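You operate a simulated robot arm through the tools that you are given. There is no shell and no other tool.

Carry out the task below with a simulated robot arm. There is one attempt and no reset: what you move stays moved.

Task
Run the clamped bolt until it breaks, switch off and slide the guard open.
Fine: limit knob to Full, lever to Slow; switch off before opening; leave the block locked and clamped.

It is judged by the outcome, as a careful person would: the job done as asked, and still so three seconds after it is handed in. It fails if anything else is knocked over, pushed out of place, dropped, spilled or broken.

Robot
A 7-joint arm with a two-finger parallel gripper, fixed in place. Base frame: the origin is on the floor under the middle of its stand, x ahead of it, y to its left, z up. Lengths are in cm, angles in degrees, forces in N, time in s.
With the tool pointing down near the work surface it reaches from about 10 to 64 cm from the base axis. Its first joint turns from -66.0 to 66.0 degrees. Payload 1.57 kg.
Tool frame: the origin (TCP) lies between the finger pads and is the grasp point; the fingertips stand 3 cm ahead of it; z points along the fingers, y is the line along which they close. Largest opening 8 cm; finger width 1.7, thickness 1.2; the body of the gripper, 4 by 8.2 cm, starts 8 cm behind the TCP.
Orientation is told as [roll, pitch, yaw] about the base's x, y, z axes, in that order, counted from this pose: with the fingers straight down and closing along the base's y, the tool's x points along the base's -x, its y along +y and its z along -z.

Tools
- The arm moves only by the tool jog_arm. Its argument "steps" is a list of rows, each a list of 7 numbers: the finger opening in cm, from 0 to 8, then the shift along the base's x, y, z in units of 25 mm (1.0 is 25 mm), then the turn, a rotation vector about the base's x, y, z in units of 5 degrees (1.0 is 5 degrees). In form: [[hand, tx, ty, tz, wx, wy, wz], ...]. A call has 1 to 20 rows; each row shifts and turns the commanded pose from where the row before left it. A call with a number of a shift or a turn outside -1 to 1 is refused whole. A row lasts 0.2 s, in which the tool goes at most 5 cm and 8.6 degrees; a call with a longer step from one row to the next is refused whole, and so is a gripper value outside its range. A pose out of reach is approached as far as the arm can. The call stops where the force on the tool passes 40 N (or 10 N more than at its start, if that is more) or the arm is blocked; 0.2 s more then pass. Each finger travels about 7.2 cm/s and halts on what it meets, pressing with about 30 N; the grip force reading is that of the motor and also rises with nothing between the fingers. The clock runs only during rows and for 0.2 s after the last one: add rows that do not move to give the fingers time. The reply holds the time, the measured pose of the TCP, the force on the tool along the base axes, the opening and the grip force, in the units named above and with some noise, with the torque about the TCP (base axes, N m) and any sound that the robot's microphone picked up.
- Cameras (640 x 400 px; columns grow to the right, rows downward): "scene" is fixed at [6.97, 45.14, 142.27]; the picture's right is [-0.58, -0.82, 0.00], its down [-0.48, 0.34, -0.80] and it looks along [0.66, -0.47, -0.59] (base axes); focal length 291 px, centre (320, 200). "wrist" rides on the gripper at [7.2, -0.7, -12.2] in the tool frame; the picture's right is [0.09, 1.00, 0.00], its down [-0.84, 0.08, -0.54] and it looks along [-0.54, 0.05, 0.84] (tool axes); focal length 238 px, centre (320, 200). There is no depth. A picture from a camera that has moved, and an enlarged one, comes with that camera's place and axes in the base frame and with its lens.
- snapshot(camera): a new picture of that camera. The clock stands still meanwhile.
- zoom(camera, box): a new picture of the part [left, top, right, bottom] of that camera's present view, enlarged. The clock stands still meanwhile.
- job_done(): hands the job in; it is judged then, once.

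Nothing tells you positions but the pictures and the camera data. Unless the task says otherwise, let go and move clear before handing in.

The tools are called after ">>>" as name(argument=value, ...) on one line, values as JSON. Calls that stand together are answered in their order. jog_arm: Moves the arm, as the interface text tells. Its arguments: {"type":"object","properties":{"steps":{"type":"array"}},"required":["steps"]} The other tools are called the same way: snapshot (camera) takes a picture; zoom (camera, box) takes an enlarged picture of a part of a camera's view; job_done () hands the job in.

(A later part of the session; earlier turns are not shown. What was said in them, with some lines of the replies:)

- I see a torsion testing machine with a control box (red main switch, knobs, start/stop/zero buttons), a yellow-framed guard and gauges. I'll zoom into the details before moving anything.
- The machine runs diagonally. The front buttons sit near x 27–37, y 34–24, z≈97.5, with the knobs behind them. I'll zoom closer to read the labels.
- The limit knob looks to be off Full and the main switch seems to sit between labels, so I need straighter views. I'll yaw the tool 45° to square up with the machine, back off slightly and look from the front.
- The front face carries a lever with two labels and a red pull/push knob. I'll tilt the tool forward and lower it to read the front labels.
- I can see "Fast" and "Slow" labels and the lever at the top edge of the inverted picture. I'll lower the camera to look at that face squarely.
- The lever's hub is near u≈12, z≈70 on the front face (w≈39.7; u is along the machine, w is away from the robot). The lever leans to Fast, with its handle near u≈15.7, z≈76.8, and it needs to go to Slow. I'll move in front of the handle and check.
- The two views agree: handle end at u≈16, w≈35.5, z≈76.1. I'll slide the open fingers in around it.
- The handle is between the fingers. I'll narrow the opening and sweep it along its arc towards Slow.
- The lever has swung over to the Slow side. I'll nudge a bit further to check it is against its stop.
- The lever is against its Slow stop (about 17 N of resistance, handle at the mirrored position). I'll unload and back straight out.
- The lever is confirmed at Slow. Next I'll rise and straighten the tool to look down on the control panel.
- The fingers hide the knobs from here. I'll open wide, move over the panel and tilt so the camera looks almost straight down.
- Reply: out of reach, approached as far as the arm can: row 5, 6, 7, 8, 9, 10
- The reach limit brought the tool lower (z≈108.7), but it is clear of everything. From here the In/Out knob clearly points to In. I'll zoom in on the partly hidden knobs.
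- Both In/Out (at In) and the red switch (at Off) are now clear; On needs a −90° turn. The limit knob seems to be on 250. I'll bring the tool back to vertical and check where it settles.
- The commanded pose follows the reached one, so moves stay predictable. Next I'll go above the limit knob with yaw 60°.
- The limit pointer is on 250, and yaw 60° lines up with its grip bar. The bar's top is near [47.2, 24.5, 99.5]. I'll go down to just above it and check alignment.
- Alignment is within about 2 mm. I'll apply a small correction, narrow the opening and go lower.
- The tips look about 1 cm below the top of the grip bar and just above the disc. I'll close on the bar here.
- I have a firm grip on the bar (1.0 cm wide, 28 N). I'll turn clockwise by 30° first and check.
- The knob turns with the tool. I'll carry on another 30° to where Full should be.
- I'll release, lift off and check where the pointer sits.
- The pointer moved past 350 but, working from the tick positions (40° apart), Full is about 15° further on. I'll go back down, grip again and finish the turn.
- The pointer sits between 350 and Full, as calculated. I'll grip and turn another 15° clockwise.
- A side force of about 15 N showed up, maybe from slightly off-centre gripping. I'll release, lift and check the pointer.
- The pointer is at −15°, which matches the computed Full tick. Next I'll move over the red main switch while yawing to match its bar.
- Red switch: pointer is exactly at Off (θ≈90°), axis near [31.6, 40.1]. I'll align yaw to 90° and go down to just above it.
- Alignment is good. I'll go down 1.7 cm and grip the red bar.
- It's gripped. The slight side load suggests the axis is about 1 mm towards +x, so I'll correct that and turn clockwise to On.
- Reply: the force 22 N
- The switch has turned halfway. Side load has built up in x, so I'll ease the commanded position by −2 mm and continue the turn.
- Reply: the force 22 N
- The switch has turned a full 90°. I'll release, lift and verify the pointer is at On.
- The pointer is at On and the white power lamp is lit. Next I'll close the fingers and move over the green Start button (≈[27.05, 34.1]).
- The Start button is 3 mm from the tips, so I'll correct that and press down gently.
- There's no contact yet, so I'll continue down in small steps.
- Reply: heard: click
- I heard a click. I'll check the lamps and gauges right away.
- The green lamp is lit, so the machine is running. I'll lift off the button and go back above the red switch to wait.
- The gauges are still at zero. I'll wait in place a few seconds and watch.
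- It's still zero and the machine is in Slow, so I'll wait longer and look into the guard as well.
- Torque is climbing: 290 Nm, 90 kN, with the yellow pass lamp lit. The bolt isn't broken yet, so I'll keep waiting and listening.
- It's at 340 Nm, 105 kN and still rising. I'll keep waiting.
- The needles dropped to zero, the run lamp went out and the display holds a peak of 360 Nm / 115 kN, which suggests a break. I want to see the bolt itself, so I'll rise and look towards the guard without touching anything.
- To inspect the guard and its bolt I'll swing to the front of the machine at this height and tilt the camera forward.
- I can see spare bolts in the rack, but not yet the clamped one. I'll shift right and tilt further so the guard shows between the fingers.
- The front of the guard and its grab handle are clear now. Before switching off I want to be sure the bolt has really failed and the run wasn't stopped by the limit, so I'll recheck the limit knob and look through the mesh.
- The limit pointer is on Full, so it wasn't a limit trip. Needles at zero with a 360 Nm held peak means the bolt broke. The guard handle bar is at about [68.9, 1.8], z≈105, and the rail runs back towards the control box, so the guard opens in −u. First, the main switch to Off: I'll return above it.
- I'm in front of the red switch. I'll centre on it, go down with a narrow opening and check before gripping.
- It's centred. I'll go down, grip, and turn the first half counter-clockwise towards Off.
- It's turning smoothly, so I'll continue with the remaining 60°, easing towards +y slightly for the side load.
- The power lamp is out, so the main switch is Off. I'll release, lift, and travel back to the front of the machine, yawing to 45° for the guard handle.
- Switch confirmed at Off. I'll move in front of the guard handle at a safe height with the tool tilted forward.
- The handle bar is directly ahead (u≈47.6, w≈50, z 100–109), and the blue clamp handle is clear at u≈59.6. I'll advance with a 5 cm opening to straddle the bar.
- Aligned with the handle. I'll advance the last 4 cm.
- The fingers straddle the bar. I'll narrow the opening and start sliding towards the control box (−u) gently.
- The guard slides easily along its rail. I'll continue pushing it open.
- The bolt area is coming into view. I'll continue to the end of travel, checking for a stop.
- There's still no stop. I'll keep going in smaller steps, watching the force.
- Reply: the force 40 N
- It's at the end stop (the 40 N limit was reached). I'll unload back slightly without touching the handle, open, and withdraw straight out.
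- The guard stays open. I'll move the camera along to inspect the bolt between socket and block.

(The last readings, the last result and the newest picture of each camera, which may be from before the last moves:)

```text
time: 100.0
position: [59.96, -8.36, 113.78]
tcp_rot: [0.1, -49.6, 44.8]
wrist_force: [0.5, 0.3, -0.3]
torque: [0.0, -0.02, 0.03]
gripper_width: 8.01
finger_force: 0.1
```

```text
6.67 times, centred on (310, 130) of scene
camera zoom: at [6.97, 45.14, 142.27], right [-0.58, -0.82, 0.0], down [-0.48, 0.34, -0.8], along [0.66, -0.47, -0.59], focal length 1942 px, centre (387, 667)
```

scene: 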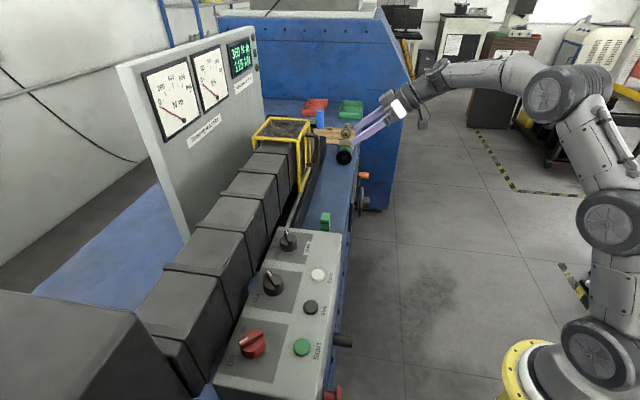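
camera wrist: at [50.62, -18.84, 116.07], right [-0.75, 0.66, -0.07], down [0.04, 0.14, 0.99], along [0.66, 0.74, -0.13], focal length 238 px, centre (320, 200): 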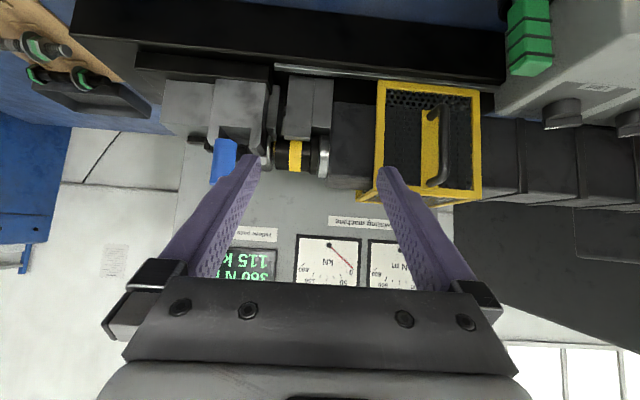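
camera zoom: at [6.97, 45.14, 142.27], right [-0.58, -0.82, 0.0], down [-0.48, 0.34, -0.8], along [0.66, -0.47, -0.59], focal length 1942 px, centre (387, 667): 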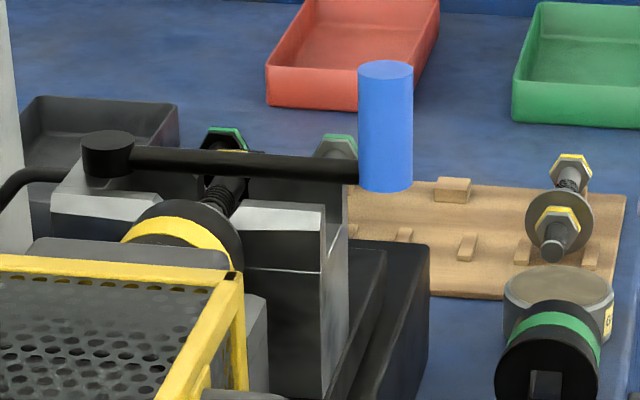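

>>> zoom(camera="wrist", box=[190, 60, 350, 190])

>>> zoom(camera="wrist", box=[200, 110, 350, 190])

```text
3.08 times, centred on (270, 125) of wrist
camera zoom: at [50.62, -18.84, 116.07], right [-0.75, 0.66, -0.07], down [0.04, 0.14, 0.99], along [0.66, 0.74, -0.13], focal length 733 px, centre (474, 431)
```

zoom: 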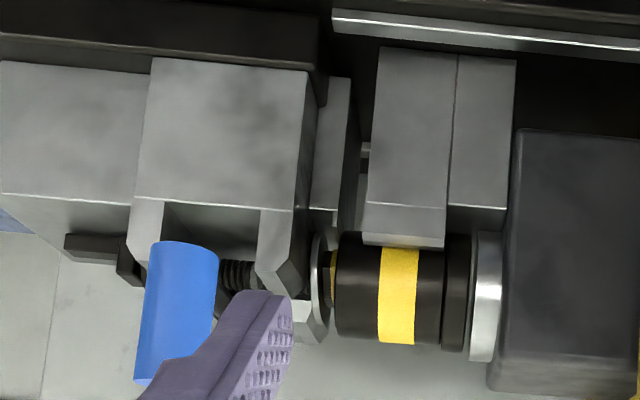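

```text
4.27 times, centred on (275, 150) of wrist
camera zoom: at [50.62, -18.84, 116.07], right [-0.75, 0.66, -0.07], down [0.04, 0.14, 0.99], along [0.66, 0.74, -0.13], focal length 1017 px, centre (512, 413)
```

zoom: 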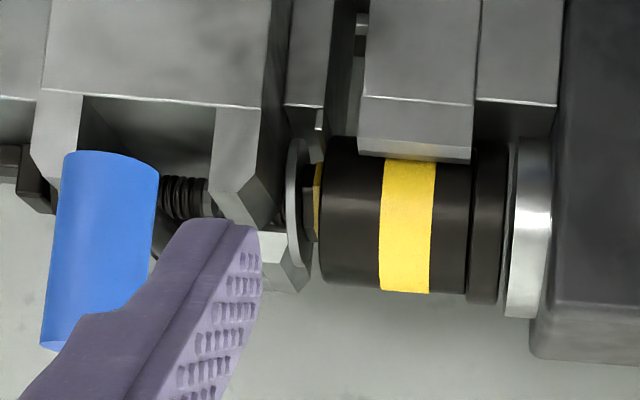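

The finger hides the bolt shank. I'll shift further along and tilt back to look down into the block's slot.

>>> jog_arm(steps=[[8, 0.45, -0.45, 0.2, -0.53, 0.53, 0], [8, 0.45, -0.45, 0.2, -0.53, 0.53, 0], [8, 0.45, -0.45, 0.2, -0.53, 0.53, 0], [8, 0.45, -0.45, 0.2, -0.53, 0.53, 0]])

>>> snapshot(camera="wrist")

```text
time: 101.0
position: [62.36, -12.36, 116.29]
tcp_rot: [-0.1, -34.7, 45.0]
wrist_force: [-0.1, 0.3, -0.3]
torque: [0.0, 0.01, 0.0]
gripper_width: 8.0
finger_force: 0.1
out of reach, approached as far as the arm can: row 4
```

```text
taken
camera wrist: at [53.78, -22.14, 122.25], right [-0.76, 0.65, -0.05], down [0.21, 0.32, 0.92], along [0.62, 0.69, -0.38], focal length 238 px, centre (320, 200)
```

wrist: 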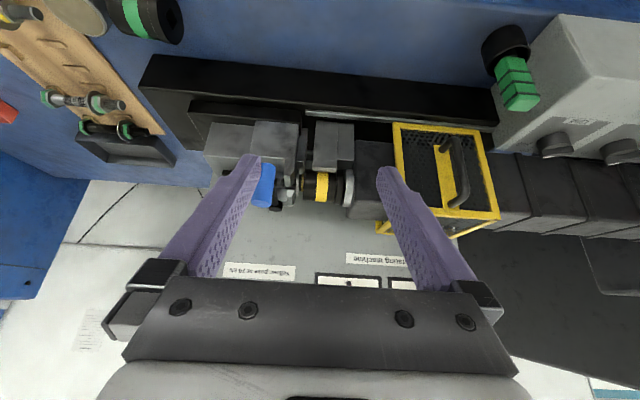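

>>> zoom(camera="wrist", box=[230, 140, 380, 230])

>>> zoom(camera="wrist", box=[260, 155, 330, 215])

>>> zoom(camera="scene", box=[275, 110, 325, 150])

```text
4.27 times, centred on (305, 185) of wrist
camera zoom: at [53.78, -22.14, 122.25], right [-0.76, 0.65, -0.05], down [0.21, 0.32, 0.92], along [0.62, 0.69, -0.38], focal length 1017 px, centre (384, 264)
```

zoom: 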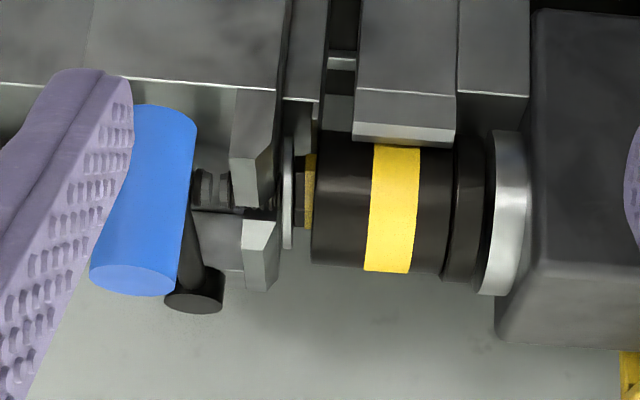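

```text
6.67 times, centred on (295, 185) of wrist
camera zoom: at [53.78, -22.14, 122.25], right [-0.76, 0.65, -0.05], down [0.21, 0.32, 0.92], along [0.62, 0.69, -0.38], focal length 1589 px, centre (487, 300)
```

zoom: 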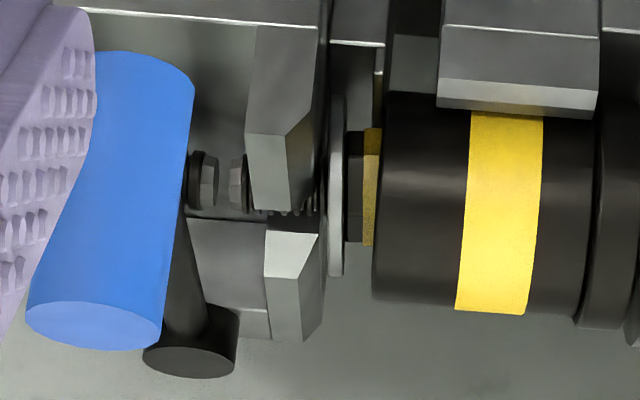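

```text
10.00 times, centred on (300, 130) of scene
camera zoom: at [6.98, 45.14, 142.27], right [-0.58, -0.82, 0.0], down [-0.48, 0.34, -0.8], along [0.66, -0.47, -0.59], focal length 2912 px, centre (520, 900)
```

zoom: 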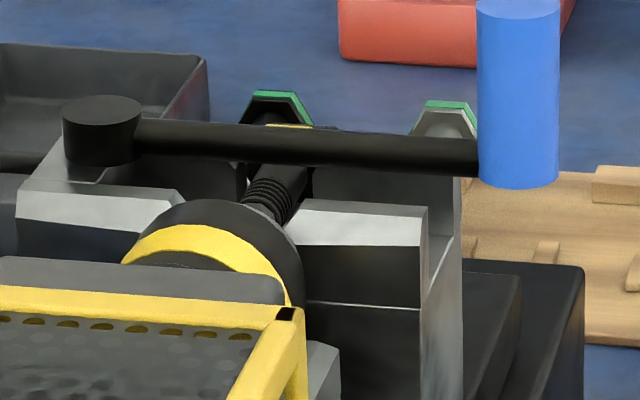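

Through the slot I can see a gap between the two pieces of the bolt, so it is broken, and the clamp handle is undisturbed. I'll withdraw clear and do a final check of everything.

>>> jog_arm(steps=[[8, -0.6, -0.3, 0.1, 0, 0, 0], [8, -0.8, -0.3, 0.1, 0, 0, 0], [8, -0.8, -0.3, 0, -0.6, 0.6, 0], [8, -0.8, -0.2, 0, -0.6, 0.6, 0], [8, -0.8, 0, 0, -0.6, 0.6, 0], [8, -0.8, 0.2, 0, -0.6, 0.6, 0], [8, -0.8, 0.3, 0, -0.6, 0.6, 0], [8, -0.8, 0.3, 0, -0.6, 0.6, 0], [8, -0.8, 0.3, 0, -0.6, 0.6, 0], [8, -0.8, 0.3, 0, 0, 0, 0], [8, -0.5, 0.3, 0, 0, 0, 0]])

>>> snapshot(camera="scene")

>>> snapshot(camera="wrist")

>>> zoom(camera="scene", box=[200, 220, 360, 400])

>>> zoom(camera="scene", box=[220, 80, 400, 220])

```text
time: 103.4
position: [41.68, -10.98, 116.75]
tcp_rot: [0.0, -5.0, 45.0]
wrist_force: [-0.7, -0.2, -0.3]
torque: [0.0, -0.01, 0.01]
gripper_width: 7.99
finger_force: 0.2
```

```text
taken
```

scene: 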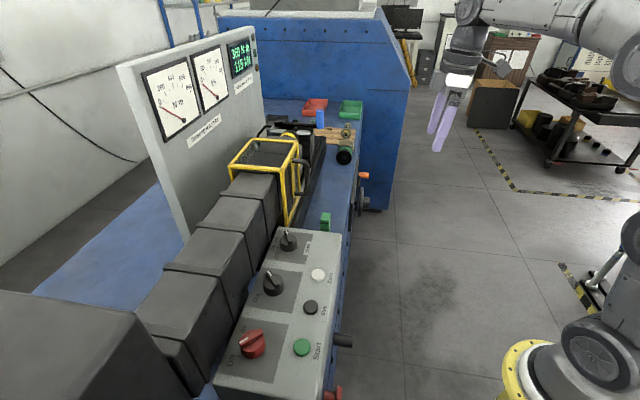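

```text
taken
camera wrist: at [36.3, -17.38, 128.23], right [-0.77, 0.64, -0.01], down [0.5, 0.61, 0.61], along [0.4, 0.47, -0.79], focal length 238 px, centre (320, 200)
```

wrist: 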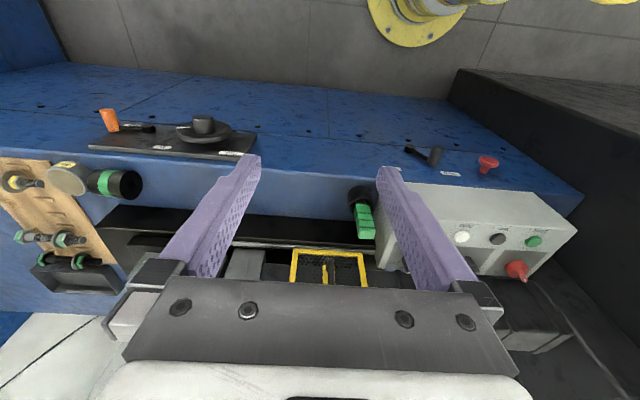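

```text
2.22 times, centred on (280, 310) of scene
camera zoom: at [6.97, 45.14, 142.27], right [-0.58, -0.82, 0.0], down [-0.48, 0.34, -0.8], along [0.66, -0.47, -0.59], focal length 647 px, centre (409, -44)
```

zoom: 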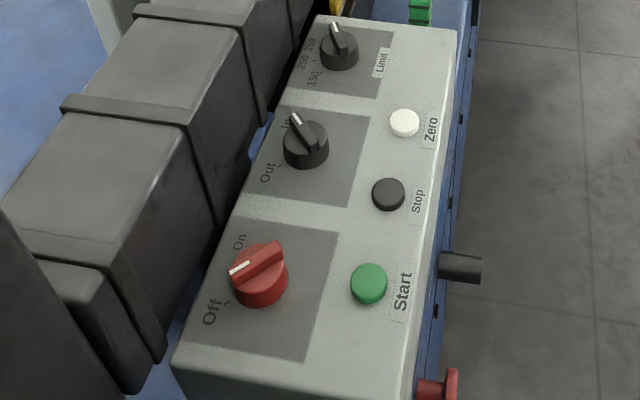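

```text
2.86 times, centred on (310, 150) of scene
camera zoom: at [6.97, 45.14, 142.27], right [-0.58, -0.82, 0.0], down [-0.48, 0.34, -0.8], along [0.66, -0.47, -0.59], focal length 832 px, centre (349, 343)
```

zoom: 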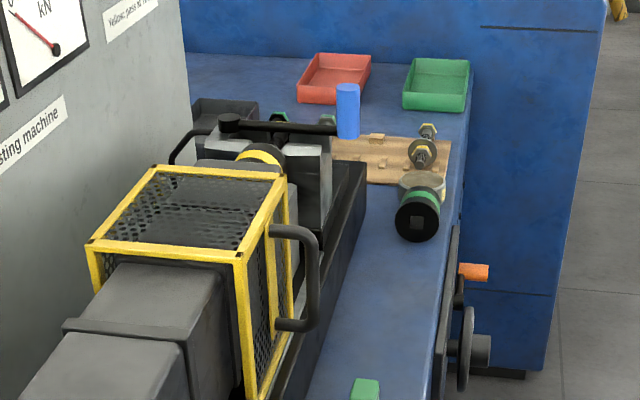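

All checks out: main switch Off, limit knob at Full, lever at Slow, guard open and staying open. The bolt is broken, the block's lock and clamp are untouched, and the arm is clear. I'm handing in the job.

>>> job_done()

```text
The job is handed in.
```

The bolt has been run to breaking, the main switch is Off and the guard is open at its end stop. I've handed the job in.

- **Break:** the display holds a peak of 360 Nm and 115 kN. The needles dropped to zero and the run lamp went out by itself. No breaking sound was picked up, but with the guard open I could see a gap between the two pieces of the bolt in the block's slot.
- **Settings:** I set the limit knob to Full and the lever to Slow before starting. Both were still there at the end.
- **Order:** I switched off first, with the power lamp out, and only then slid the guard open.
- **Block:** I didn't touch the lock lever, handwheel or clamp handle, so the block is still locked and clamped.

The In/Out knob was already on In and I left it there. The arm is clear of the machine, and I saw nothing else moved or knocked.
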